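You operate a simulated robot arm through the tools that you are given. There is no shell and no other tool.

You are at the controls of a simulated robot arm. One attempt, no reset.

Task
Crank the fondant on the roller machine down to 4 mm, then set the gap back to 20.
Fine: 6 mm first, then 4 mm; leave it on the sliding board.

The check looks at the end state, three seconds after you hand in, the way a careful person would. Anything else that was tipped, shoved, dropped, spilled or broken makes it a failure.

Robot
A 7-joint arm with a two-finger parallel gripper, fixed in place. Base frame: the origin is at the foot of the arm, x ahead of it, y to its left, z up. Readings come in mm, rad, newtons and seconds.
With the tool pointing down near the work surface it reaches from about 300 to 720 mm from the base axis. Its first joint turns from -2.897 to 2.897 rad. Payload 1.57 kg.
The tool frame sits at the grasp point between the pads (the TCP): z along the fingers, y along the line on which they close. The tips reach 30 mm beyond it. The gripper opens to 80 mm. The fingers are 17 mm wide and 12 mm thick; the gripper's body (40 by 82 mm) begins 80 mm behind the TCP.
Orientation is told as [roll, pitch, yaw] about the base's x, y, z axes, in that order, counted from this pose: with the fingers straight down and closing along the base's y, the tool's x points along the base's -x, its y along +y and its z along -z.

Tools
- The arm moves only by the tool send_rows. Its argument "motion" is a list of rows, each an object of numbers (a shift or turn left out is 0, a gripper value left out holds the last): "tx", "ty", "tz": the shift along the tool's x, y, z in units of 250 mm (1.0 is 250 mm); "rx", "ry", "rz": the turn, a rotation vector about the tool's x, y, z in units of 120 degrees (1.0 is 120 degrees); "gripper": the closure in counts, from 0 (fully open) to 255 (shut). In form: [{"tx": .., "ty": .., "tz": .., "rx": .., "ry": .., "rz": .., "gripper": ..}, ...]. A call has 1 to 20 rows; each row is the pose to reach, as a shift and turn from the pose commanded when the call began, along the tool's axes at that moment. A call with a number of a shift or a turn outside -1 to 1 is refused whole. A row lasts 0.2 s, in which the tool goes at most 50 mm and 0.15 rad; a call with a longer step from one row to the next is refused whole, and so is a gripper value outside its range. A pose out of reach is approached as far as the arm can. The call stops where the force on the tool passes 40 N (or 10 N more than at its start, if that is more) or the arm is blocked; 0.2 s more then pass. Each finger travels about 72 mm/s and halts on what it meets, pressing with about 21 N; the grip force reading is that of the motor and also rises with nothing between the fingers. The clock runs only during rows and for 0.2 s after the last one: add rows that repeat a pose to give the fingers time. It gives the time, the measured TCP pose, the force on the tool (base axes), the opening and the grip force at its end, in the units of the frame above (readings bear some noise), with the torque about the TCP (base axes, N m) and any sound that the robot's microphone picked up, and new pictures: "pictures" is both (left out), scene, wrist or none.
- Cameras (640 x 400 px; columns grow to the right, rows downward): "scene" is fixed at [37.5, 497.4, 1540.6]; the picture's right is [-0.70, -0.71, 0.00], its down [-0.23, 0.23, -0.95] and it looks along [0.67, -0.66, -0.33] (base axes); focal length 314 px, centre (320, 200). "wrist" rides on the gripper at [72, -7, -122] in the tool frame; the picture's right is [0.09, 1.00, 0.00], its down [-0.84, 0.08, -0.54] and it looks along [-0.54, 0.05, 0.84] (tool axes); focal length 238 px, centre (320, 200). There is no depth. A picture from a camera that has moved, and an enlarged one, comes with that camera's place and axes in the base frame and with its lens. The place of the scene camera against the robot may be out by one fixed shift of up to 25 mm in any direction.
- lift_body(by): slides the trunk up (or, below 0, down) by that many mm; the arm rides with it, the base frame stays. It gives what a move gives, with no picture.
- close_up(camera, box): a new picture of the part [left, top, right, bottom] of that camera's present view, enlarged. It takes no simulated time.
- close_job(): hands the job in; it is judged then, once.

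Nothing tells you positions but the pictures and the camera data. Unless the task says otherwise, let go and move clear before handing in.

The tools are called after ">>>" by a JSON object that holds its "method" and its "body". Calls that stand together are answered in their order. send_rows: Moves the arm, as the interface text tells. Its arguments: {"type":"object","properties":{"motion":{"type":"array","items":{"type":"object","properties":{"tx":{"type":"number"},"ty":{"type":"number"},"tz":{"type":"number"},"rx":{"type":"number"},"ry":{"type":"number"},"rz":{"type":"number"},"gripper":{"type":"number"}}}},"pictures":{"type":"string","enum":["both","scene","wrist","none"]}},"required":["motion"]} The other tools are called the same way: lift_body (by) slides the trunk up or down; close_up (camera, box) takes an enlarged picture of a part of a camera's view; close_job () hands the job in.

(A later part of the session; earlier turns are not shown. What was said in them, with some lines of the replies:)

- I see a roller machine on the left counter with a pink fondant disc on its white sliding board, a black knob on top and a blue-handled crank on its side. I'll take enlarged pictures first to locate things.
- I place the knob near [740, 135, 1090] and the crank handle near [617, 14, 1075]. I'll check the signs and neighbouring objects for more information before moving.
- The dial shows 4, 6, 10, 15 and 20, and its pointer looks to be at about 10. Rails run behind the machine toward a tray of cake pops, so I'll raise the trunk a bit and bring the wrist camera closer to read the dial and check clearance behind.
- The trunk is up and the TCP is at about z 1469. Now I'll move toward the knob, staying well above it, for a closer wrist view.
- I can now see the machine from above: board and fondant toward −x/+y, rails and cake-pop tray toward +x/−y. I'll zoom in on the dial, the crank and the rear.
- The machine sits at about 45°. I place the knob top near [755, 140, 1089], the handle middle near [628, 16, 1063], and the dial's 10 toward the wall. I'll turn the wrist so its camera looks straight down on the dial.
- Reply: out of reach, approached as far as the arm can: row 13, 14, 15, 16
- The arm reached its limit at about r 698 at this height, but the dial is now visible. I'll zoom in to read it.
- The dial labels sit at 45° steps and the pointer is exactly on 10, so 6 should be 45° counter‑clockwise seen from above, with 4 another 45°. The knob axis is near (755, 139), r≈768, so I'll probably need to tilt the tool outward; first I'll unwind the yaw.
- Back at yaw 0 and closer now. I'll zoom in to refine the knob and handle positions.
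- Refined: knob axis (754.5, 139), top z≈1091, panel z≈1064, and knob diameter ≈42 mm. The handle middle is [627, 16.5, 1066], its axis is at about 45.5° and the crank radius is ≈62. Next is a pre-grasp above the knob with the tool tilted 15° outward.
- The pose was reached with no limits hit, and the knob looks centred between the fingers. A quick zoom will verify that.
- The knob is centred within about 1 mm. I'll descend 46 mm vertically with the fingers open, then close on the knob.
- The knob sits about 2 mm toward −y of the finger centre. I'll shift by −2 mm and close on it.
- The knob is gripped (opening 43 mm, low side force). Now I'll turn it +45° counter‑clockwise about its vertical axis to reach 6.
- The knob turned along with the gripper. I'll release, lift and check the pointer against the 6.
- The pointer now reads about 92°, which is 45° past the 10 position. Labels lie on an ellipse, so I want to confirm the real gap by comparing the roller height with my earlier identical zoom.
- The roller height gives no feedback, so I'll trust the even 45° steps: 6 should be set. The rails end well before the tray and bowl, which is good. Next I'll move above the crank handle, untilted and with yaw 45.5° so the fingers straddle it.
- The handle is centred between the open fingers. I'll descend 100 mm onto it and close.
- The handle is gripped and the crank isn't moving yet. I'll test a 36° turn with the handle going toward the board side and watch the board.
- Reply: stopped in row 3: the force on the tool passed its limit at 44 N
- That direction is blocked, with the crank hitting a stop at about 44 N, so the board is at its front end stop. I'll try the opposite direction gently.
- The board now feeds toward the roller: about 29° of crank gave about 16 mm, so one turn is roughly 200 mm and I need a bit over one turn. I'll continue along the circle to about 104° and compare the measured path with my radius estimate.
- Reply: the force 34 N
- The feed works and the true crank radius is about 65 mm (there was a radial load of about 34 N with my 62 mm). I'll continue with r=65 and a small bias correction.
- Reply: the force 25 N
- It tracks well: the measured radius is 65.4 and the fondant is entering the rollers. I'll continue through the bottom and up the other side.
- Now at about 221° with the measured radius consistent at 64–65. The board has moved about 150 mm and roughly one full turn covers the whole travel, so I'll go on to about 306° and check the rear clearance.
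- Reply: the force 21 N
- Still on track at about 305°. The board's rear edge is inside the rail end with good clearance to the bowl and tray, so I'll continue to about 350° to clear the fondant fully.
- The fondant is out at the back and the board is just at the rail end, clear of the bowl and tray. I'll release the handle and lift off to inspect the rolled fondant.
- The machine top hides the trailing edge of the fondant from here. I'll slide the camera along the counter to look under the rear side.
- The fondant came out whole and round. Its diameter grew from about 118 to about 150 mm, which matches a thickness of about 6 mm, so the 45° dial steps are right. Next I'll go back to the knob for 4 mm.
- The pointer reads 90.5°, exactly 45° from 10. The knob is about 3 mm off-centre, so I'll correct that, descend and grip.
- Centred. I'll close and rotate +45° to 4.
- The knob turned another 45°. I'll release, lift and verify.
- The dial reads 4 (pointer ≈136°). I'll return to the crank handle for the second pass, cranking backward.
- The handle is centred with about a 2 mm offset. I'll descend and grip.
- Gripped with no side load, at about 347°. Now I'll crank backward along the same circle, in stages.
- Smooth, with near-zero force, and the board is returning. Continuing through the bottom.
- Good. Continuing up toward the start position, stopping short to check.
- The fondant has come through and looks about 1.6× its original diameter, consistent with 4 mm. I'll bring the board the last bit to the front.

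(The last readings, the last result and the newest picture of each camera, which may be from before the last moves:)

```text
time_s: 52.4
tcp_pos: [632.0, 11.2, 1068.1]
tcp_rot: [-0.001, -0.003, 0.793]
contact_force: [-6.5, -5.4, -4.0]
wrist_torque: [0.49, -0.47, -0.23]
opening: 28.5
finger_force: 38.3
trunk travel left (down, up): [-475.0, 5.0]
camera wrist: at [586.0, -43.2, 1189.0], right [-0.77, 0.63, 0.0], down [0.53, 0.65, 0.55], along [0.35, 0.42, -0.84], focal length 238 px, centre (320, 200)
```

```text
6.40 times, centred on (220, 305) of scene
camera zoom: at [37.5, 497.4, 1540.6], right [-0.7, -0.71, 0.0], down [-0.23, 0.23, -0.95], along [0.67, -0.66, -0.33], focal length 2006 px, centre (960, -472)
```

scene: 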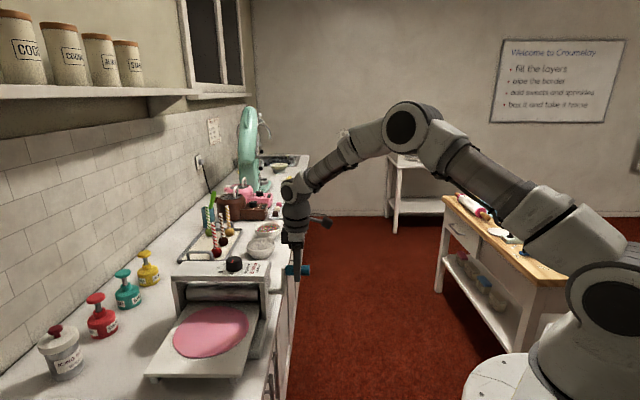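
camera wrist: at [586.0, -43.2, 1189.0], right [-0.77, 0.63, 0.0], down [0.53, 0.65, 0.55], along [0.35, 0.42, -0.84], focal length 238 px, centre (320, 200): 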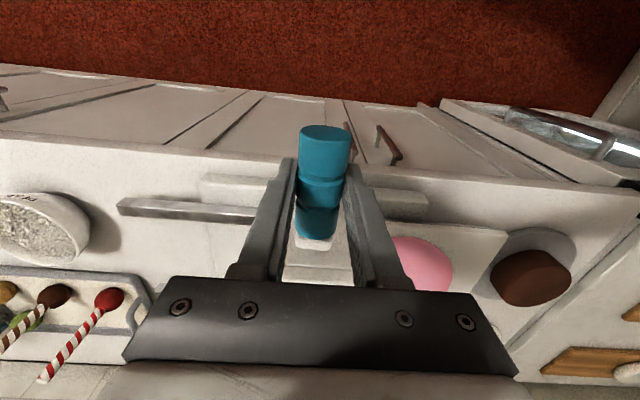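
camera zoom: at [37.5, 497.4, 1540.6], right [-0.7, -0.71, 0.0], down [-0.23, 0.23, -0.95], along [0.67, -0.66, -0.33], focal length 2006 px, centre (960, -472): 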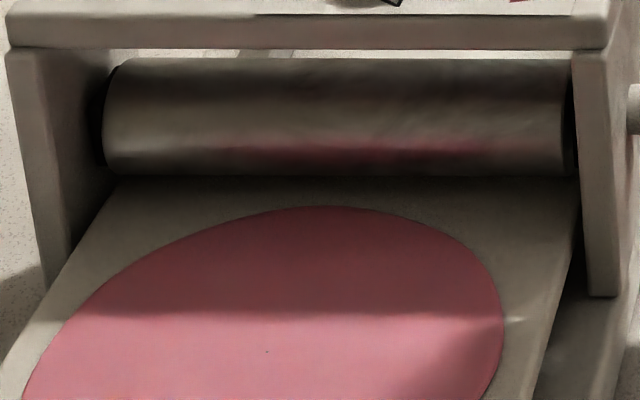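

The board is back at the front stop, and the fondant diameter grew ×1.575 overall, i.e. 10 → 4.0 mm. Now I'll release the handle, lift off and go set the gap to 20.

>>> {"method": "send_rows", "body": {"motion": [{"gripper": 0}, {"gripper": 0}, {"gripper": 0}, {"tz": -0.1, "gripper": 0}, {"tz": -0.2}, {"tz": -0.3}, {"tz": -0.4}, {"tz": -0.5}, {"tz": -0.5}]}}

>>> {"method": "close_up", "body": {"camera": "wrist", "box": [240, 100, 560, 300]}}

>>> {"method": "close_up", "body": {"camera": "scene", "box": [140, 290, 300, 390]}}

```text
time_s: 54.4
tcp_pos: [634.9, 11.8, 1193.0]
tcp_rot: [-0.002, -0.002, 0.792]
contact_force: [-0.4, 0.3, -0.2]
wrist_torque: [0.06, -0.01, -0.01]
opening: 80.0
finger_force: 0.0
trunk travel left (down, up): [-475.0, 5.0]
camera wrist: at [587.6, -42.9, 1315.1], right [-0.77, 0.63, 0.0], down [0.53, 0.65, 0.54], along [0.34, 0.42, -0.84], focal length 238 px, centre (320, 200)
```

scene: 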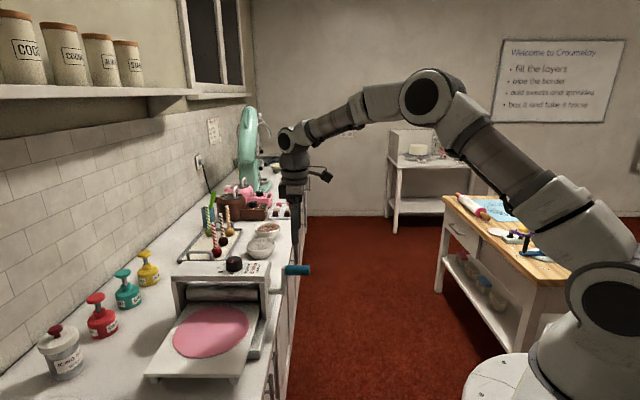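
wrist: 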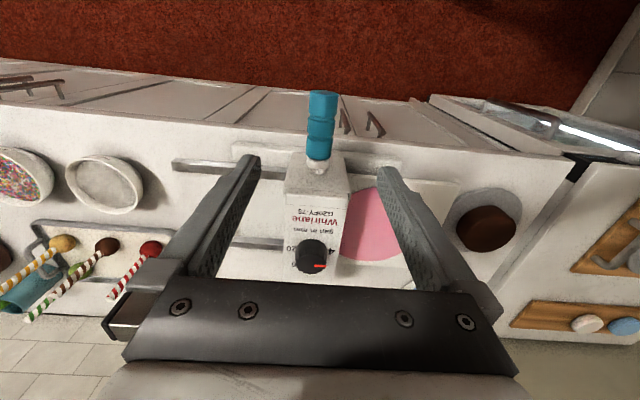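

```text
2.00 times, centred on (400, 200) of wrist
camera zoom: at [587.6, -42.9, 1315.1], right [-0.77, 0.63, 0.0], down [0.53, 0.65, 0.54], along [0.34, 0.42, -0.84], focal length 477 px, centre (160, 200)
```

zoom: 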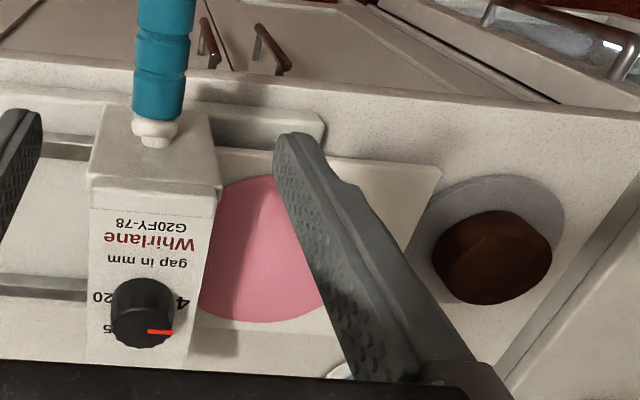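

```text
4.00 times, centred on (220, 340) of scene
camera zoom: at [37.5, 497.4, 1540.6], right [-0.7, -0.71, 0.0], down [-0.23, 0.23, -0.95], along [0.67, -0.66, -0.33], focal length 1254 px, centre (720, -360)
```

zoom: 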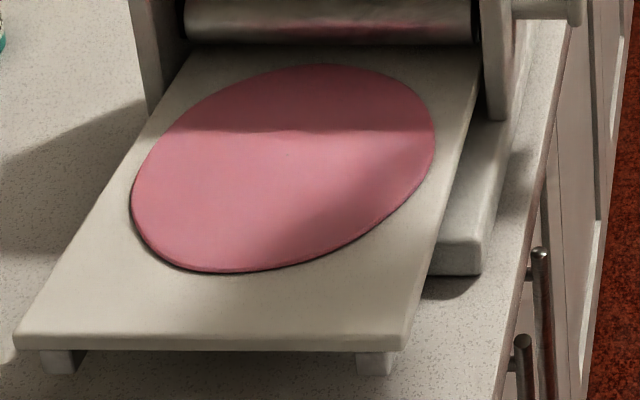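

The roller is visibly about 6 mm lower than at the start (10 → 4), and the fondant is a clean round sheet on the board. Now I'll return to the knob, starting at yaw 33° so I can ratchet it clockwise.

>>> {"method": "send_rows", "body": {"motion": [{"tx": -0.1132, "ty": 0.0033, "tz": 0.0313, "rx": 0.0022, "ry": -0.0208, "rz": 0.017}, {"tx": -0.2263, "ty": 0.0067, "tz": 0.0627, "rx": 0.0045, "ry": -0.0415, "rz": 0.034}, {"tx": -0.3395, "ty": 0.01, "tz": 0.094, "rx": 0.0067, "ry": -0.0623, "rz": 0.051}, {"tx": -0.4527, "ty": 0.0133, "tz": 0.1253, "rx": 0.0089, "ry": -0.0831, "rz": 0.068}, {"tx": -0.5658, "ty": 0.0167, "tz": 0.1567, "rx": 0.0112, "ry": -0.1038, "rz": 0.085}, {"tx": -0.679, "ty": 0.02, "tz": 0.188, "rx": 0.0134, "ry": -0.1246, "rz": 0.102}, {"tx": -0.679, "ty": 0.02, "tz": 0.188, "rx": 0.0134, "ry": -0.1246, "rz": 0.102}], "pictures": "wrist"}}

>>> {"method": "close_up", "body": {"camera": "wrist", "box": [220, 60, 420, 200]}}

```text
time_s: 56.0
tcp_pos: [749.5, 137.2, 1145.3]
tcp_rot: [-0.001, -0.263, 0.577]
contact_force: [0.3, -0.1, 0.1]
wrist_torque: [-0.01, 0.0, -0.01]
opening: 80.0
finger_force: 0.0
trunk travel left (down, up): [-475.0, 5.0]
camera wrist: at [666.7, 77.1, 1244.8], right [-0.62, 0.79, -0.03], down [0.52, 0.43, 0.74], along [0.59, 0.45, -0.67], focal length 238 px, centre (320, 200)
```

wrist: 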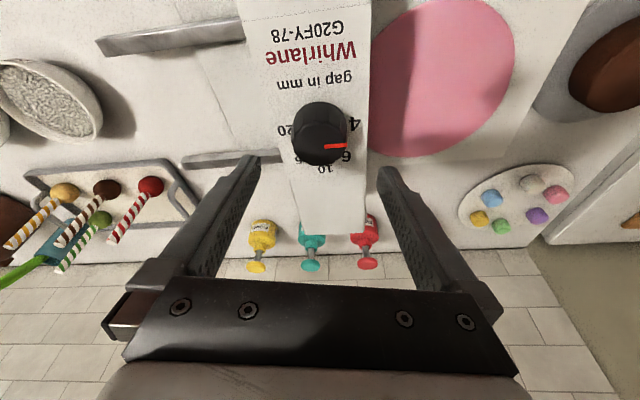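

```text
2.86 times, centred on (320, 130) of wrist
camera zoom: at [666.7, 77.1, 1244.8], right [-0.62, 0.79, -0.03], down [0.52, 0.43, 0.74], along [0.59, 0.45, -0.67], focal length 681 px, centre (320, 400)
```

zoom: 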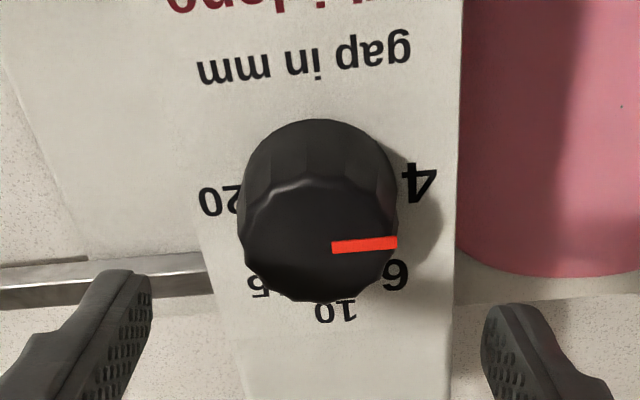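

Knob centred within about 1 mm. I'll descend and grip, then turn clockwise 45°.

>>> {"method": "send_rows", "body": {"motion": [{"tx": 0.0159, "ty": -0.004, "tz": 0.0592}, {"tx": 0.0317, "ty": -0.004, "tz": 0.1185}, {"tx": 0.0476, "ty": -0.004, "tz": 0.1777}, {"tx": 0.0476, "ty": -0.004, "tz": 0.1777}, {"tx": 0.0476, "ty": -0.004, "tz": 0.1777, "gripper": 120}, {"tx": 0.0476, "ty": -0.004, "tz": 0.1777, "gripper": 255}, {"tx": 0.0476, "ty": -0.004, "tz": 0.1777, "gripper": 255}, {"tx": 0.0476, "ty": -0.004, "tz": 0.1777, "gripper": 255}], "pictures": "wrist"}}

```text
time_s: 57.8
tcp_pos: [748.6, 133.7, 1099.0]
tcp_rot: [-0.004, -0.266, 0.578]
contact_force: [1.7, -2.1, 1.6]
wrist_torque: [-0.11, -0.24, -0.03]
opening: 43.0
finger_force: 45.4
trunk travel left (down, up): [-475.0, 5.0]
camera wrist: at [666.3, 75.0, 1198.3], right [-0.62, 0.79, -0.03], down [0.51, 0.43, 0.74], along [0.59, 0.45, -0.67], focal length 238 px, centre (320, 200)
```

wrist: 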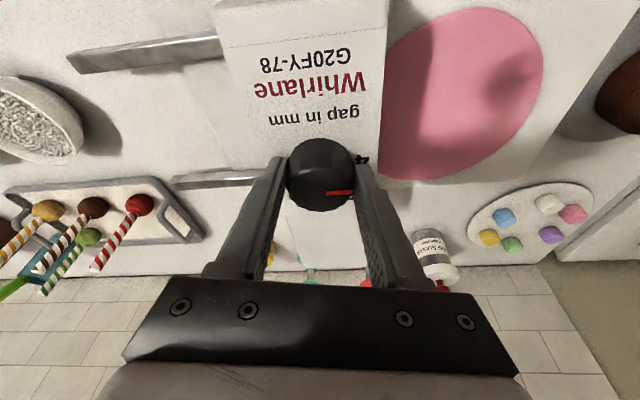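

Gripped cleanly. I'll ratchet: turn −45°, open, swing back in place, re-grip.

>>> {"method": "send_rows", "body": {"motion": [{"tx": -0.0002, "ty": 0.0027, "rx": 0.0162, "rz": 0.0604, "gripper": 255}, {"tx": -0.0007, "ty": 0.0054, "tz": 0.0002, "rx": 0.0324, "rz": 0.1207}, {"tx": -0.0015, "ty": 0.008, "tz": 0.0004, "rx": 0.0485, "rz": 0.1811}, {"tx": -0.0027, "ty": 0.0104, "tz": 0.0007, "rx": 0.0647, "rz": 0.2415}, {"tx": -0.0042, "ty": 0.0127, "tz": 0.0011, "rx": 0.0809, "rz": 0.3018}, {"tx": -0.0059, "ty": 0.0147, "tz": 0.0016, "rx": 0.097, "rz": 0.3622}, {"tx": -0.0059, "ty": 0.0147, "tz": 0.0016, "rx": 0.097, "rz": 0.3622}, {"tx": -0.0059, "ty": 0.0147, "tz": 0.0016, "rx": 0.097, "rz": 0.3622, "gripper": 0}, {"tx": -0.0059, "ty": 0.0147, "tz": 0.0016, "rx": 0.097, "rz": 0.3622, "gripper": 0}, {"tx": -0.0059, "ty": 0.0147, "tz": 0.0016, "rx": 0.097, "rz": 0.3622, "gripper": 0}, {"tx": -0.0042, "ty": 0.0127, "tz": 0.0011, "rx": 0.0809, "rz": 0.3018, "gripper": 0}, {"tx": -0.0027, "ty": 0.0104, "tz": 0.0007, "rx": 0.0647, "rz": 0.2415}, {"tx": -0.0015, "ty": 0.008, "tz": 0.0004, "rx": 0.0485, "rz": 0.1811}, {"tx": -0.0007, "ty": 0.0054, "tz": 0.0002, "rx": 0.0324, "rz": 0.1207}, {"tx": -0.0002, "ty": 0.0027, "rx": 0.0162, "rz": 0.0604}, {"tx": 0, "ty": 0, "tz": 0}, {"tx": 0, "ty": 0, "tz": 0}], "pictures": "wrist"}}

>>> {"method": "close_up", "body": {"camera": "wrist", "box": [220, 110, 420, 235]}}

```text
time_s: 61.4
tcp_pos: [748.6, 135.8, 1100.7]
tcp_rot: [-0.001, -0.261, 0.578]
contact_force: [0.0, -0.3, -0.2]
wrist_torque: [0.02, -0.03, 0.01]
opening: 80.2
finger_force: 0.0
trunk travel left (down, up): [-475.0, 5.0]
camera wrist: at [666.8, 75.4, 1198.9], right [-0.62, 0.78, -0.02], down [0.51, 0.43, 0.74], along [0.59, 0.45, -0.67], focal length 238 px, centre (320, 200)
```

wrist: 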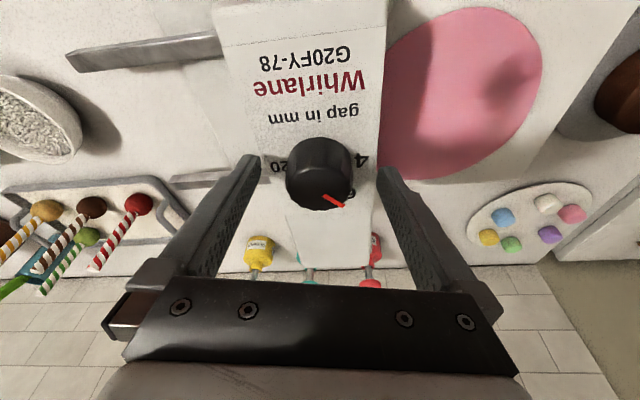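

```text
3.20 times, centred on (320, 172) of wrist
camera zoom: at [666.8, 75.4, 1198.9], right [-0.62, 0.78, -0.02], down [0.51, 0.43, 0.74], along [0.59, 0.45, -0.67], focal length 763 px, centre (320, 288)
```

zoom: 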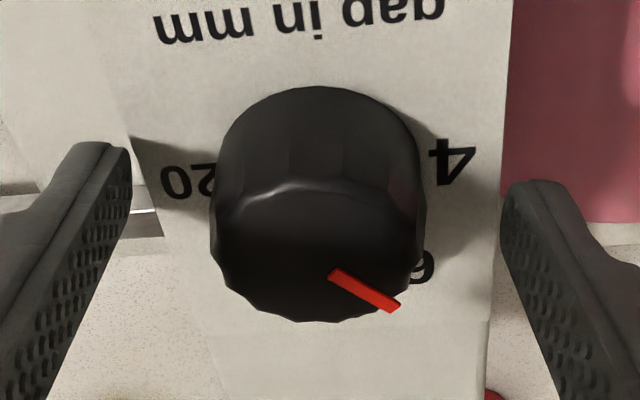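

The ratchet works and the pointer is back at 6. Repeating: grip, −45°, open, return.

>>> {"method": "send_rows", "body": {"motion": [{"gripper": 120}, {"gripper": 255}, {"gripper": 255}, {"gripper": 255}, {"tx": -0.0002, "ty": 0.0027, "rx": 0.0162, "rz": 0.0604}, {"tx": -0.0007, "ty": 0.0054, "tz": 0.0002, "rx": 0.0324, "rz": 0.1207}, {"tx": -0.0015, "ty": 0.008, "tz": 0.0004, "rx": 0.0485, "rz": 0.1811}, {"tx": -0.0027, "ty": 0.0104, "tz": 0.0007, "rx": 0.0647, "rz": 0.2415}, {"tx": -0.0042, "ty": 0.0127, "tz": 0.0011, "rx": 0.0809, "rz": 0.3018}, {"tx": -0.0059, "ty": 0.0147, "tz": 0.0016, "rx": 0.097, "rz": 0.3622}, {"tx": -0.0059, "ty": 0.0147, "tz": 0.0016, "rx": 0.097, "rz": 0.3622}, {"tx": -0.0059, "ty": 0.0147, "tz": 0.0016, "rx": 0.097, "rz": 0.3622, "gripper": 0}, {"tx": -0.0059, "ty": 0.0147, "tz": 0.0016, "rx": 0.097, "rz": 0.3622, "gripper": 0}, {"tx": -0.0042, "ty": 0.0127, "tz": 0.0011, "rx": 0.0809, "rz": 0.3018, "gripper": 0}, {"tx": -0.0027, "ty": 0.0104, "tz": 0.0007, "rx": 0.0647, "rz": 0.2415}, {"tx": -0.0015, "ty": 0.008, "tz": 0.0004, "rx": 0.0485, "rz": 0.1811}, {"tx": -0.0007, "ty": 0.0054, "tz": 0.0002, "rx": 0.0324, "rz": 0.1207}, {"tx": -0.0002, "ty": 0.0027, "rx": 0.0162, "rz": 0.0604}, {"tx": 0, "ty": 0, "tz": 0}], "pictures": "wrist"}}

>>> {"method": "close_up", "body": {"camera": "wrist", "box": [220, 110, 420, 235]}}

```text
time_s: 65.4
tcp_pos: [748.4, 135.8, 1099.4]
tcp_rot: [-0.002, -0.262, 0.581]
contact_force: [-0.1, -0.1, 0.1]
wrist_torque: [0.0, -0.01, 0.01]
opening: 80.0
finger_force: 0.2
trunk travel left (down, up): [-475.0, 5.0]
camera wrist: at [667.6, 75.2, 1198.4], right [-0.62, 0.78, -0.02], down [0.52, 0.43, 0.74], along [0.59, 0.45, -0.67], focal length 238 px, centre (320, 200)
```

wrist: 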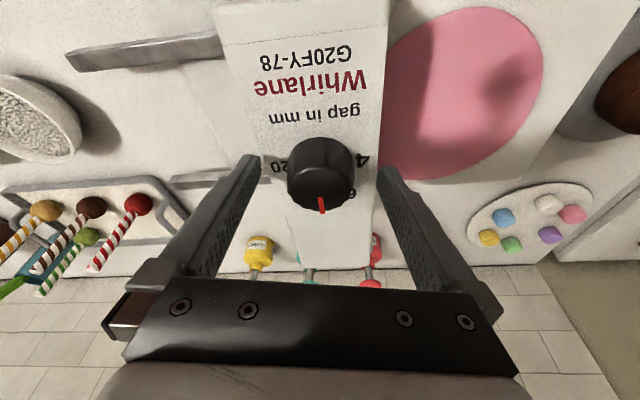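

```text
3.20 times, centred on (320, 172) of wrist
camera zoom: at [667.6, 75.2, 1198.4], right [-0.62, 0.78, -0.02], down [0.52, 0.43, 0.74], along [0.59, 0.45, -0.67], focal length 763 px, centre (320, 288)
```

zoom: 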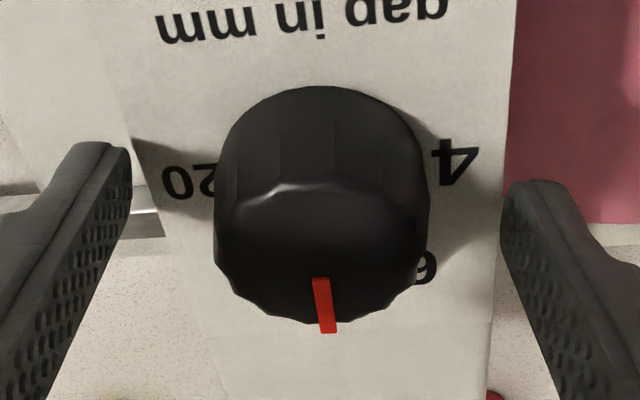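

The pointer is now at 10. Same move again, to reach 15.

>>> {"method": "send_rows", "body": {"motion": [{"gripper": 120}, {"gripper": 255}, {"gripper": 255}, {"gripper": 255}, {"tx": -0.0002, "ty": 0.0027, "rx": 0.0162, "rz": 0.0604}, {"tx": -0.0007, "ty": 0.0054, "tz": 0.0002, "rx": 0.0324, "rz": 0.1207}, {"tx": -0.0015, "ty": 0.008, "tz": 0.0004, "rx": 0.0485, "rz": 0.1811}, {"tx": -0.0027, "ty": 0.0104, "tz": 0.0007, "rx": 0.0647, "rz": 0.2415}, {"tx": -0.0042, "ty": 0.0127, "tz": 0.0011, "rx": 0.0809, "rz": 0.3018}, {"tx": -0.0059, "ty": 0.0147, "tz": 0.0016, "rx": 0.097, "rz": 0.3622}, {"tx": -0.0059, "ty": 0.0147, "tz": 0.0016, "rx": 0.097, "rz": 0.3622}, {"tx": -0.0059, "ty": 0.0147, "tz": 0.0016, "rx": 0.097, "rz": 0.3622, "gripper": 0}, {"tx": -0.0059, "ty": 0.0147, "tz": 0.0016, "rx": 0.097, "rz": 0.3622, "gripper": 0}, {"tx": -0.0042, "ty": 0.0127, "tz": 0.0011, "rx": 0.0809, "rz": 0.3018, "gripper": 0}, {"tx": -0.0027, "ty": 0.0104, "tz": 0.0007, "rx": 0.0647, "rz": 0.2415}, {"tx": -0.0015, "ty": 0.008, "tz": 0.0004, "rx": 0.0485, "rz": 0.1811}, {"tx": -0.0007, "ty": 0.0054, "tz": 0.0002, "rx": 0.0324, "rz": 0.1207}, {"tx": -0.0002, "ty": 0.0027, "rx": 0.0162, "rz": 0.0604}, {"tx": 0, "ty": 0, "tz": 0}], "pictures": "wrist"}}

>>> {"method": "close_up", "body": {"camera": "wrist", "box": [220, 110, 420, 235]}}

```text
time_s: 69.4
tcp_pos: [748.7, 136.1, 1098.8]
tcp_rot: [-0.002, -0.264, 0.579]
contact_force: [0.2, 0.1, 1.4]
wrist_torque: [-0.06, -0.02, -0.01]
opening: 80.0
finger_force: 0.0
trunk travel left (down, up): [-475.0, 5.0]
camera wrist: at [667.2, 75.3, 1198.2], right [-0.62, 0.78, -0.03], down [0.51, 0.43, 0.74], along [0.59, 0.45, -0.67], focal length 238 px, centre (320, 200)
```

wrist: 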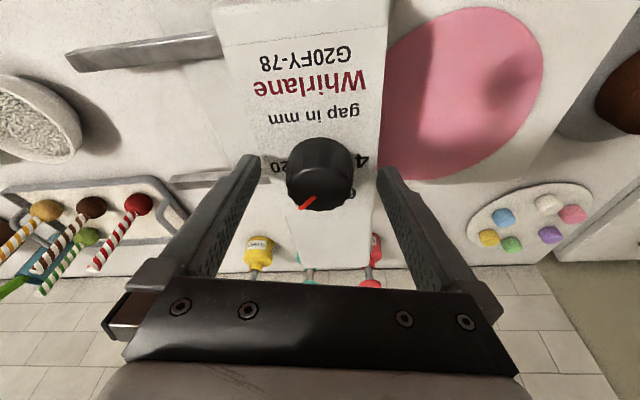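

```text
3.20 times, centred on (320, 172) of wrist
camera zoom: at [667.2, 75.3, 1198.2], right [-0.62, 0.78, -0.03], down [0.51, 0.43, 0.74], along [0.59, 0.45, -0.67], focal length 763 px, centre (320, 288)
```

zoom: 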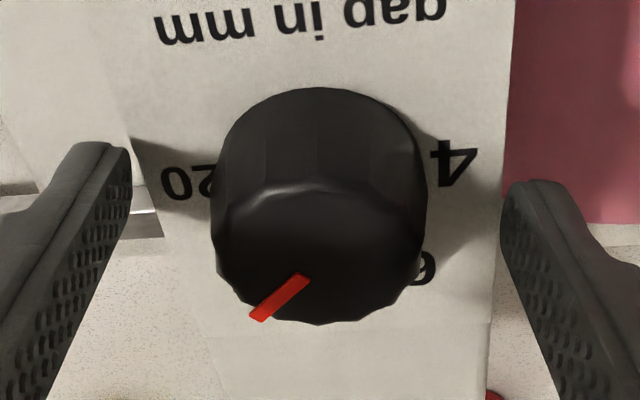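

The pointer is at 15 (≈0°). One more −45° brings it to 20; then I'll open and lift away at that angle.

>>> {"method": "send_rows", "body": {"motion": [{"gripper": 120}, {"gripper": 255}, {"gripper": 255}, {"gripper": 255}, {"tx": -0.0002, "ty": 0.0027, "rx": 0.0162, "rz": 0.0604}, {"tx": -0.0007, "ty": 0.0054, "tz": 0.0002, "rx": 0.0324, "rz": 0.1207}, {"tx": -0.0015, "ty": 0.008, "tz": 0.0004, "rx": 0.0485, "rz": 0.1811}, {"tx": -0.0027, "ty": 0.0104, "tz": 0.0007, "rx": 0.0647, "rz": 0.2415}, {"tx": -0.0042, "ty": 0.0127, "tz": 0.0011, "rx": 0.0809, "rz": 0.3018}, {"tx": -0.0059, "ty": 0.0147, "tz": 0.0016, "rx": 0.097, "rz": 0.3622}, {"tx": -0.0059, "ty": 0.0147, "tz": 0.0016, "rx": 0.097, "rz": 0.3622}], "pictures": "wrist"}}

```text
time_s: 71.8
tcp_pos: [748.8, 139.1, 1098.9]
tcp_rot: [0.0, -0.265, -0.209]
contact_force: [5.5, -2.1, -3.8]
wrist_torque: [-0.21, -1.15, -0.01]
opening: 42.9
finger_force: 45.0
trunk travel left (down, up): [-475.0, 5.0]
camera wrist: at [647.4, 154.1, 1198.4], right [0.12, 0.99, -0.02], down [0.67, -0.06, 0.74], along [0.73, -0.1, -0.67], focal length 238 px, centre (320, 200)
```

wrist: 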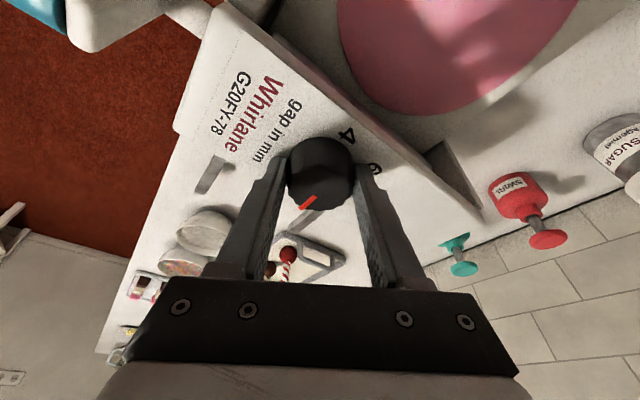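

Turned to 20. I'll open, lift vertically and check the pointer.

>>> {"method": "send_rows", "body": {"motion": [{"gripper": 0}, {"gripper": 0}, {"gripper": 0}, {"tx": -0.0119, "tz": -0.0444, "gripper": 0}, {"tx": -0.0238, "tz": -0.0889}, {"tx": -0.0357, "tz": -0.1333}, {"tx": -0.0476, "tz": -0.1777}, {"tx": -0.0714, "tz": -0.2666}, {"tx": -0.0952, "tz": -0.3554}, {"tx": -0.0952, "tz": -0.3554}]}}

>>> {"method": "close_up", "body": {"camera": "wrist", "box": [220, 40, 420, 180]}}

>>> {"method": "close_up", "body": {"camera": "scene", "box": [190, 230, 290, 300]}}

>>> {"method": "close_up", "body": {"camera": "scene", "box": [130, 200, 330, 390]}}

```text
time_s: 74.0
tcp_pos: [746.9, 139.4, 1191.7]
tcp_rot: [0.0, -0.264, -0.207]
contact_force: [0.2, -0.4, 0.5]
wrist_torque: [0.02, 0.03, -0.02]
opening: 80.3
finger_force: 0.1
trunk travel left (down, up): [-475.0, 5.0]
camera wrist: at [646.6, 154.8, 1290.8], right [0.12, 0.99, -0.02], down [0.67, -0.06, 0.74], along [0.73, -0.1, -0.67], focal length 238 px, centre (320, 200)
```

scene: 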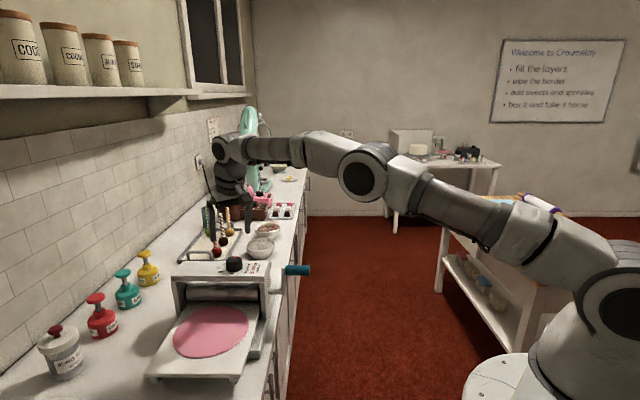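
wrist: 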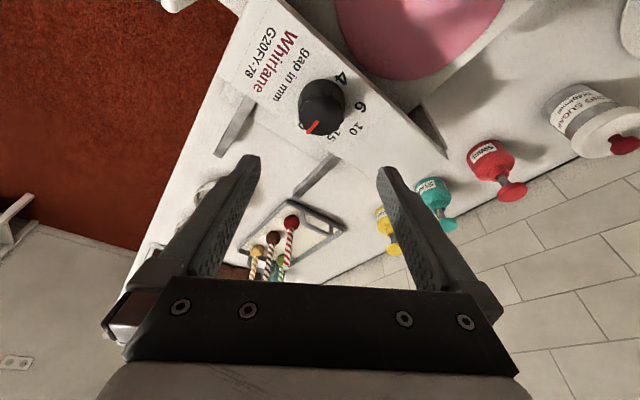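

```text
2.86 times, centred on (320, 110) of wrist
camera zoom: at [646.6, 154.8, 1290.8], right [0.12, 0.99, -0.02], down [0.67, -0.06, 0.74], along [0.73, -0.1, -0.67], focal length 681 px, centre (320, 457)
```

zoom: 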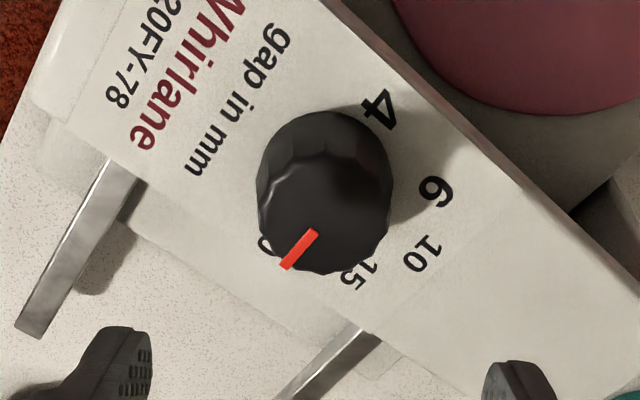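

```text
5.71 times, centred on (240, 265) of scene
camera zoom: at [37.5, 497.4, 1540.6], right [-0.7, -0.71, 0.0], down [-0.23, 0.23, -0.95], along [0.67, -0.66, -0.33], focal length 1791 px, centre (777, -171)
```

zoom: 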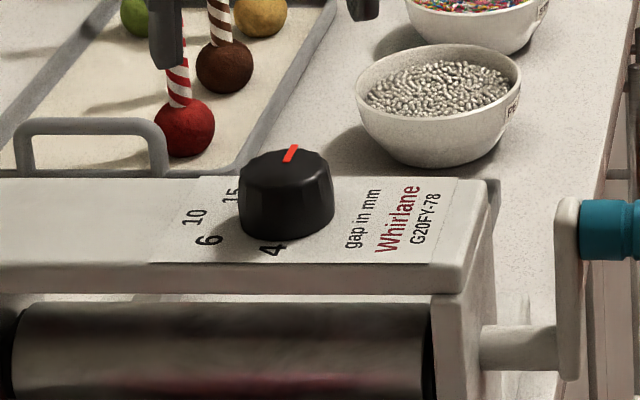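

```text
2.11 times, centred on (230, 295) of scene
camera zoom: at [37.5, 497.4, 1540.6], right [-0.7, -0.71, 0.0], down [-0.23, 0.23, -0.95], along [0.67, -0.66, -0.33], focal length 660 px, centre (510, 0)
```

zoom: 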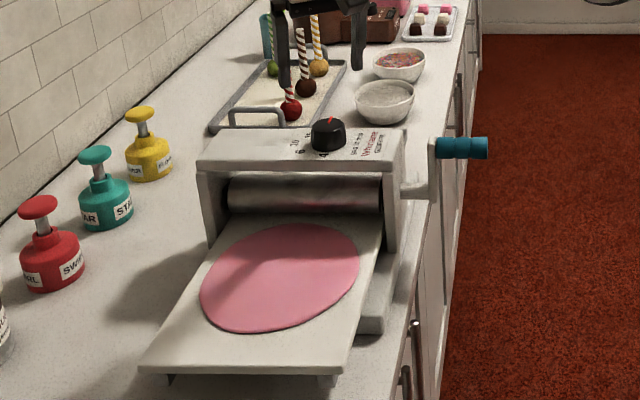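

The pointer is at −44.6°, i.e. exactly on 20. I'd like to check whether the roller height responds, using the same zooms as before.

>>> {"method": "close_up", "body": {"camera": "scene", "box": [170, 275, 270, 335]}}

>>> {"method": "close_up", "body": {"camera": "scene", "box": [210, 245, 320, 315]}}

>>> {"method": "close_up", "body": {"camera": "scene", "box": [140, 290, 300, 390]}}

```text
6.40 times, centred on (220, 305) of scene
camera zoom: at [37.5, 497.4, 1540.6], right [-0.7, -0.71, 0.0], down [-0.23, 0.23, -0.95], along [0.67, -0.66, -0.33], focal length 2006 px, centre (960, -472)
```

zoom: 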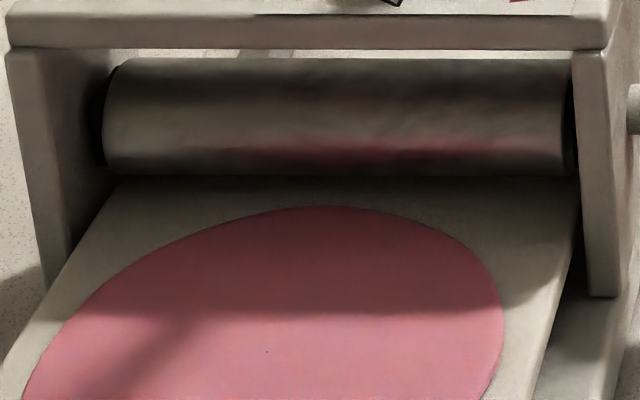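

```text
5.71 times, centred on (265, 280) of scene
camera zoom: at [37.5, 497.4, 1540.6], right [-0.7, -0.71, 0.0], down [-0.23, 0.23, -0.95], along [0.67, -0.66, -0.33], focal length 1791 px, centre (634, -257)
```

zoom: 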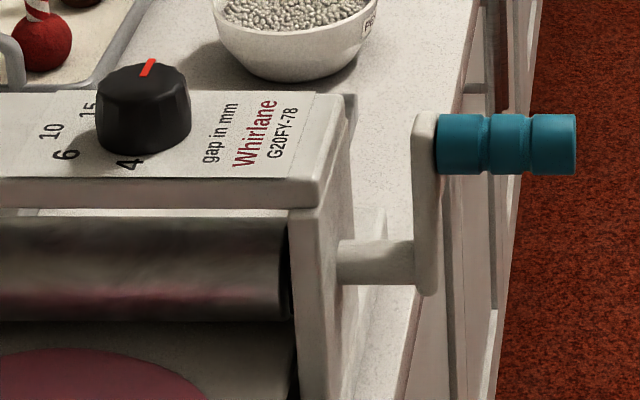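

```text
4.00 times, centred on (220, 340) of scene
camera zoom: at [37.5, 497.4, 1540.6], right [-0.7, -0.71, 0.0], down [-0.23, 0.23, -0.95], along [0.67, -0.66, -0.33], focal length 1254 px, centre (720, -360)
```

zoom: 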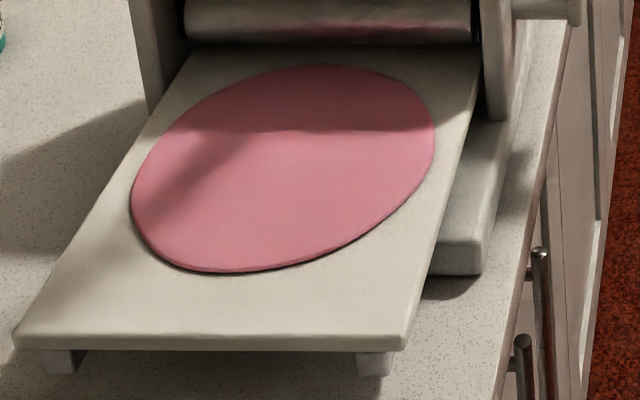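

The dial reads 20, but the roller still sits at its last pass height; it seems to follow the dial only when the crank moves. A small crank nudge of about 12° and back won't bring the fondant to the nip and should let the roller take up the 20 mm setting. I'll go back to the handle.

>>> {"method": "send_rows", "body": {"motion": [{"tx": 0.0435, "ty": -0.0745, "tz": -0.0031, "rx": -0.0079, "ry": 0.0144, "rz": -0.0594}, {"tx": 0.0869, "ty": -0.1489, "tz": -0.0062, "rx": -0.0158, "ry": 0.0288, "rz": -0.1189}, {"tx": 0.1304, "ty": -0.2234, "tz": -0.0093, "rx": -0.0236, "ry": 0.0432, "rz": -0.1783}, {"tx": 0.1738, "ty": -0.2978, "tz": -0.0124, "rx": -0.0315, "ry": 0.0576, "rz": -0.2378}, {"tx": 0.2173, "ty": -0.3723, "tz": -0.0155, "rx": -0.0394, "ry": 0.0719, "rz": -0.2972}, {"tx": 0.2607, "ty": -0.4467, "tz": -0.0186, "rx": -0.0473, "ry": 0.0863, "rz": -0.3566}, {"tx": 0.3042, "ty": -0.5212, "tz": -0.0217, "rx": -0.0551, "ry": 0.1007, "rz": -0.4161}, {"tx": 0.3476, "ty": -0.5956, "tz": -0.0248, "rx": -0.063, "ry": 0.1151, "rz": -0.4755}, {"tx": 0.3476, "ty": -0.5956, "tz": -0.0248, "rx": -0.063, "ry": 0.1151, "rz": -0.4755}], "pictures": "wrist"}}

>>> {"method": "close_up", "body": {"camera": "wrist", "box": [220, 60, 420, 200]}}

>>> {"method": "close_up", "body": {"camera": "scene", "box": [170, 275, 270, 335]}}

```text
time_s: 76.0
tcp_pos: [632.2, 10.5, 1175.1]
tcp_rot: [0.0, 0.0, 0.796]
contact_force: [0.7, 0.0, 0.7]
wrist_torque: [0.01, -0.01, -0.01]
opening: 79.7
finger_force: 0.0
trunk travel left (down, up): [-475.0, 5.0]
camera wrist: at [586.3, -44.7, 1296.6], right [-0.78, 0.63, 0.0], down [0.53, 0.65, 0.54], along [0.34, 0.42, -0.84], focal length 238 px, centre (320, 200)
```

wrist: 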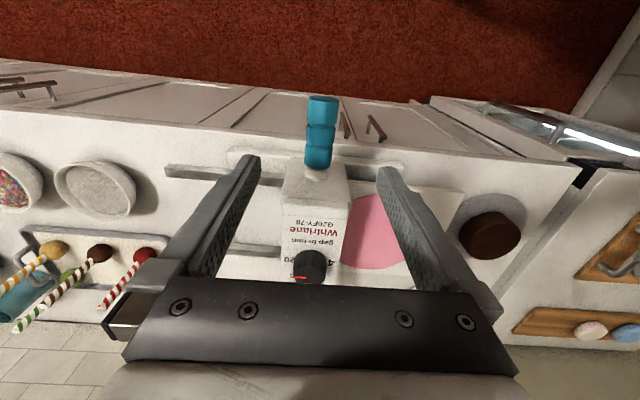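

```text
2.86 times, centred on (320, 130) of wrist
camera zoom: at [586.3, -44.7, 1296.6], right [-0.78, 0.63, 0.0], down [0.53, 0.65, 0.54], along [0.34, 0.42, -0.84], focal length 681 px, centre (320, 400)
```

zoom: 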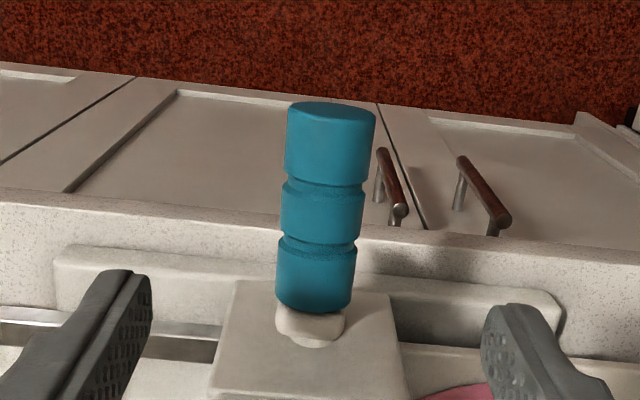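

```text
6.40 times, centred on (220, 305) of scene
camera zoom: at [37.5, 497.4, 1540.6], right [-0.7, -0.71, 0.0], down [-0.23, 0.23, -0.95], along [0.67, -0.66, -0.33], focal length 2006 px, centre (960, -472)
```

zoom: 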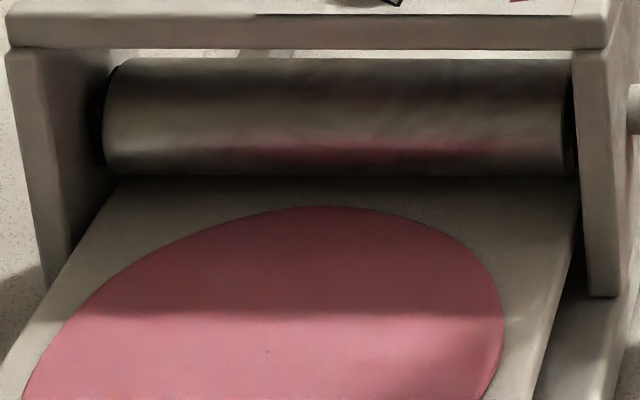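

The roller hasn't changed. The handle is centred, so I'll grip it and nudge about 12°.

>>> {"method": "send_rows", "body": {"motion": [{"tz": 0.1}, {"tz": 0.2}, {"tz": 0.3}, {"tz": 0.4}, {"tz": 0.4324}, {"tz": 0.4324, "gripper": 255}, {"tz": 0.4324, "gripper": 255}, {"tz": 0.4324, "gripper": 255}, {"tz": 0.4324, "gripper": 255}, {"ty": -0.027, "tz": 0.4357}, {"ty": -0.0536, "tz": 0.4418}, {"ty": -0.0536, "tz": 0.4418}], "pictures": "scene"}}

>>> {"method": "close_up", "body": {"camera": "scene", "box": [170, 275, 270, 335]}}

>>> {"method": "close_up", "body": {"camera": "scene", "box": [130, 230, 330, 390]}}

```text
time_s: 78.6
tcp_pos: [642.4, 4.0, 1063.9]
tcp_rot: [0.0, -0.002, 0.795]
contact_force: [1.1, 2.5, -2.0]
wrist_torque: [-0.23, 0.2, -0.25]
opening: 28.3
finger_force: 38.7
trunk travel left (down, up): [-475.0, 5.0]
```

scene: 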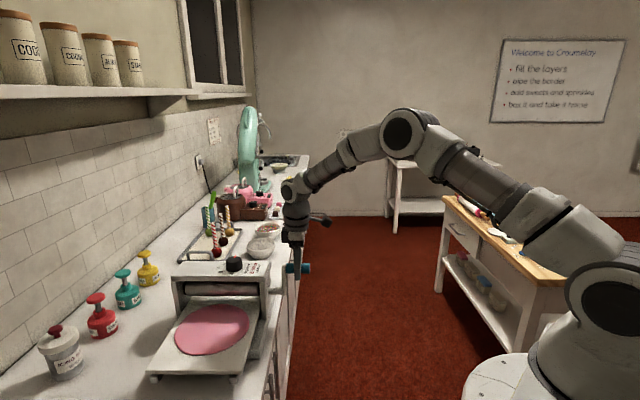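

```text
6.40 times, centred on (220, 305) of scene
camera zoom: at [37.5, 497.4, 1540.6], right [-0.7, -0.71, 0.0], down [-0.23, 0.23, -0.95], along [0.67, -0.66, -0.33], focal length 2006 px, centre (960, -472)
```

zoom: 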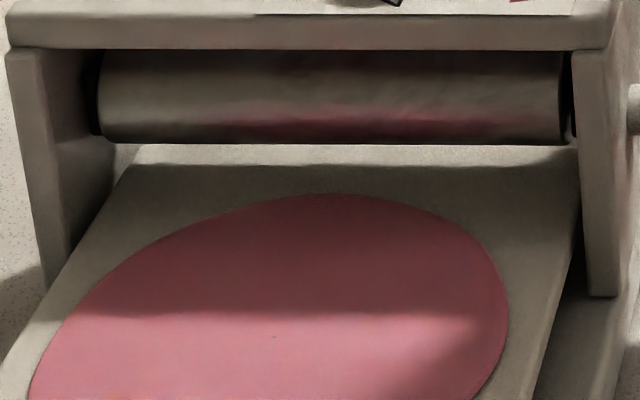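

```text
2.50 times, centred on (230, 310) of scene
camera zoom: at [37.5, 497.4, 1540.6], right [-0.7, -0.71, 0.0], down [-0.23, 0.23, -0.95], along [0.67, -0.66, -0.33], focal length 784 px, centre (545, -75)
```

zoom: 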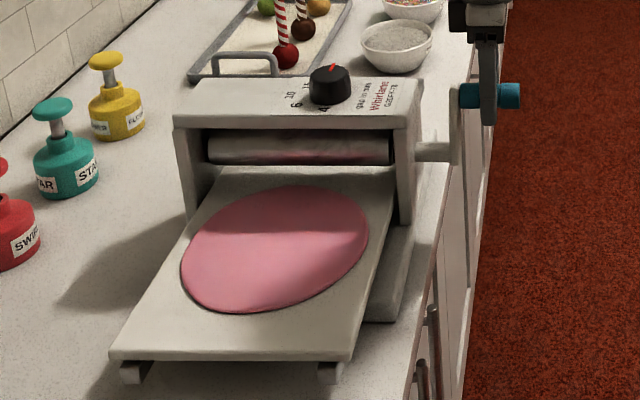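

The nudge worked: the roller has risen by about 15 mm to the 20 mm gap and the fondant was untouched. I'll bring the board back to the front, release and retreat upward.

>>> {"method": "send_rows", "body": {"motion": [{"ty": 0.0266, "tz": -0.0061}, {"ty": 0.0516, "tz": -0.0092}, {"ty": 0.0516, "tz": -0.0092}, {"ty": 0.0516, "tz": -0.0092, "gripper": 0}, {"ty": 0.0516, "tz": -0.0092, "gripper": 0}, {"ty": 0.0516, "tz": -0.0092, "gripper": 0}, {"ty": 0.0516, "tz": -0.1}, {"ty": 0.0516, "tz": -0.2}, {"ty": 0.0516, "tz": -0.3}, {"ty": 0.0516, "tz": -0.4}, {"ty": 0.0516, "tz": -0.5}, {"ty": 0.0516, "tz": -0.6}, {"ty": 0.0516, "tz": -0.6}]}}

>>> {"method": "close_up", "body": {"camera": "scene", "box": [130, 230, 330, 390]}}

>>> {"method": "close_up", "body": {"camera": "scene", "box": [190, 230, 290, 300]}}

>>> {"method": "close_up", "body": {"camera": "scene", "box": [180, 170, 320, 270]}}

```text
time_s: 81.4
tcp_pos: [632.0, 10.5, 1212.7]
tcp_rot: [0.0, 0.001, 0.793]
contact_force: [0.2, 0.3, -0.7]
wrist_torque: [0.0, 0.01, 0.0]
opening: 80.2
finger_force: 0.0
trunk travel left (down, up): [-475.0, 5.0]
camera wrist: at [587.0, -44.5, 1335.0], right [-0.78, 0.63, 0.0], down [0.53, 0.65, 0.54], along [0.34, 0.42, -0.84], focal length 238 px, centre (320, 200)
```

scene: 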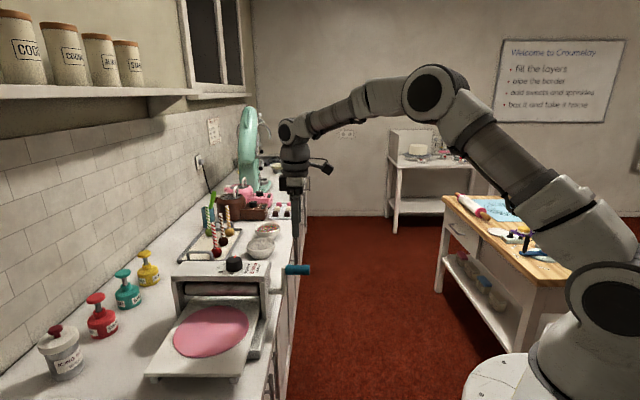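
wrist: 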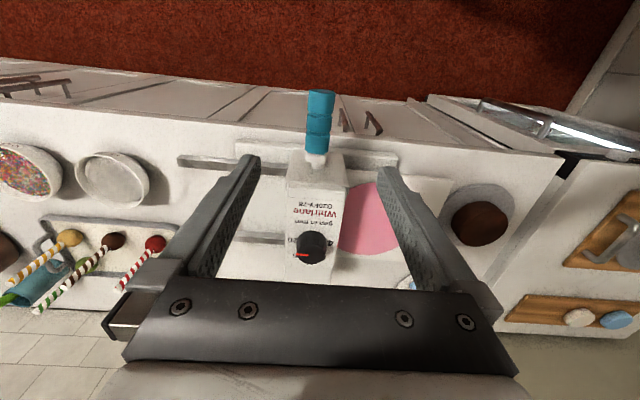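

```text
2.50 times, centred on (230, 310) of scene
camera zoom: at [37.5, 497.4, 1540.6], right [-0.7, -0.71, 0.0], down [-0.23, 0.23, -0.95], along [0.67, -0.66, -0.33], focal length 784 px, centre (545, -75)
```

zoom: 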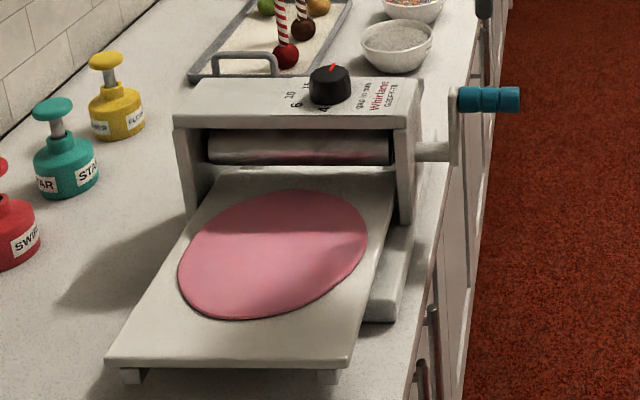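

```text
5.71 times, centred on (240, 265) of scene
camera zoom: at [37.5, 497.4, 1540.6], right [-0.7, -0.71, 0.0], down [-0.23, 0.23, -0.95], along [0.67, -0.66, -0.33], focal length 1791 px, centre (777, -171)
```

zoom: 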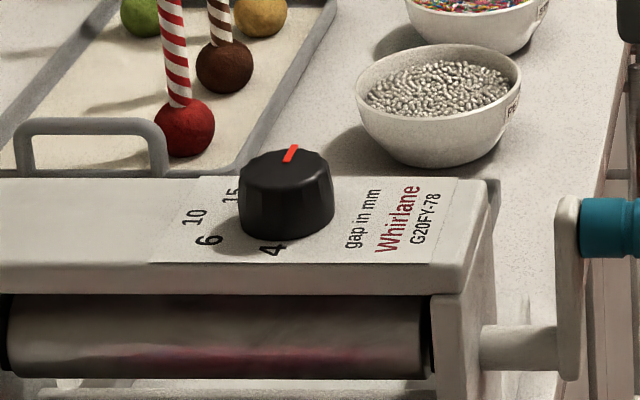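

```text
4.00 times, centred on (250, 220) of scene
camera zoom: at [37.5, 497.4, 1540.6], right [-0.7, -0.71, 0.0], down [-0.23, 0.23, -0.95], along [0.67, -0.66, -0.33], focal length 1254 px, centre (600, 120)
```

zoom: 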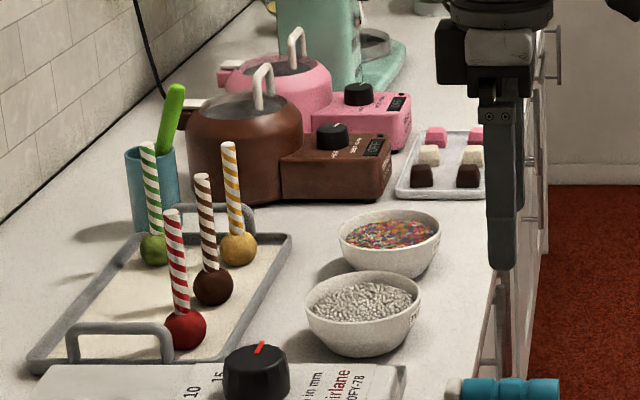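

The fondant is a round 4 mm sheet on the sliding board, which is back at the front. The dial points at 20 with the roller raised, the cake pops and bowls are where they started, and the gripper is open and clear. I'm handing in.

>>> {"method": "close_job", "body": {}}

```text
The job is handed in.
```

I rolled the fondant through at 6 mm and then at 4 mm. It's on the sliding board at the front of the machine, and the gap is set back to 20. The job is handed in, but I haven't seen a check result.

- **Thickness:** I couldn't measure it directly. The sheet's diameter grew about 1.6 times overall, which fits going from 10 mm to 4 mm. That assumes it started at the 10 mm the dial was set to.
- **Gap:** The roller only follows the dial when the crank moves. After setting 20, I turned the crank about 12° and back so the roller rose to match. The fondant did not go under the roller again.
- **Surroundings:** In the last pictures, the cake pops, bowls and tray by the machine look the same as at the start. The gripper is open and clear of the machine.
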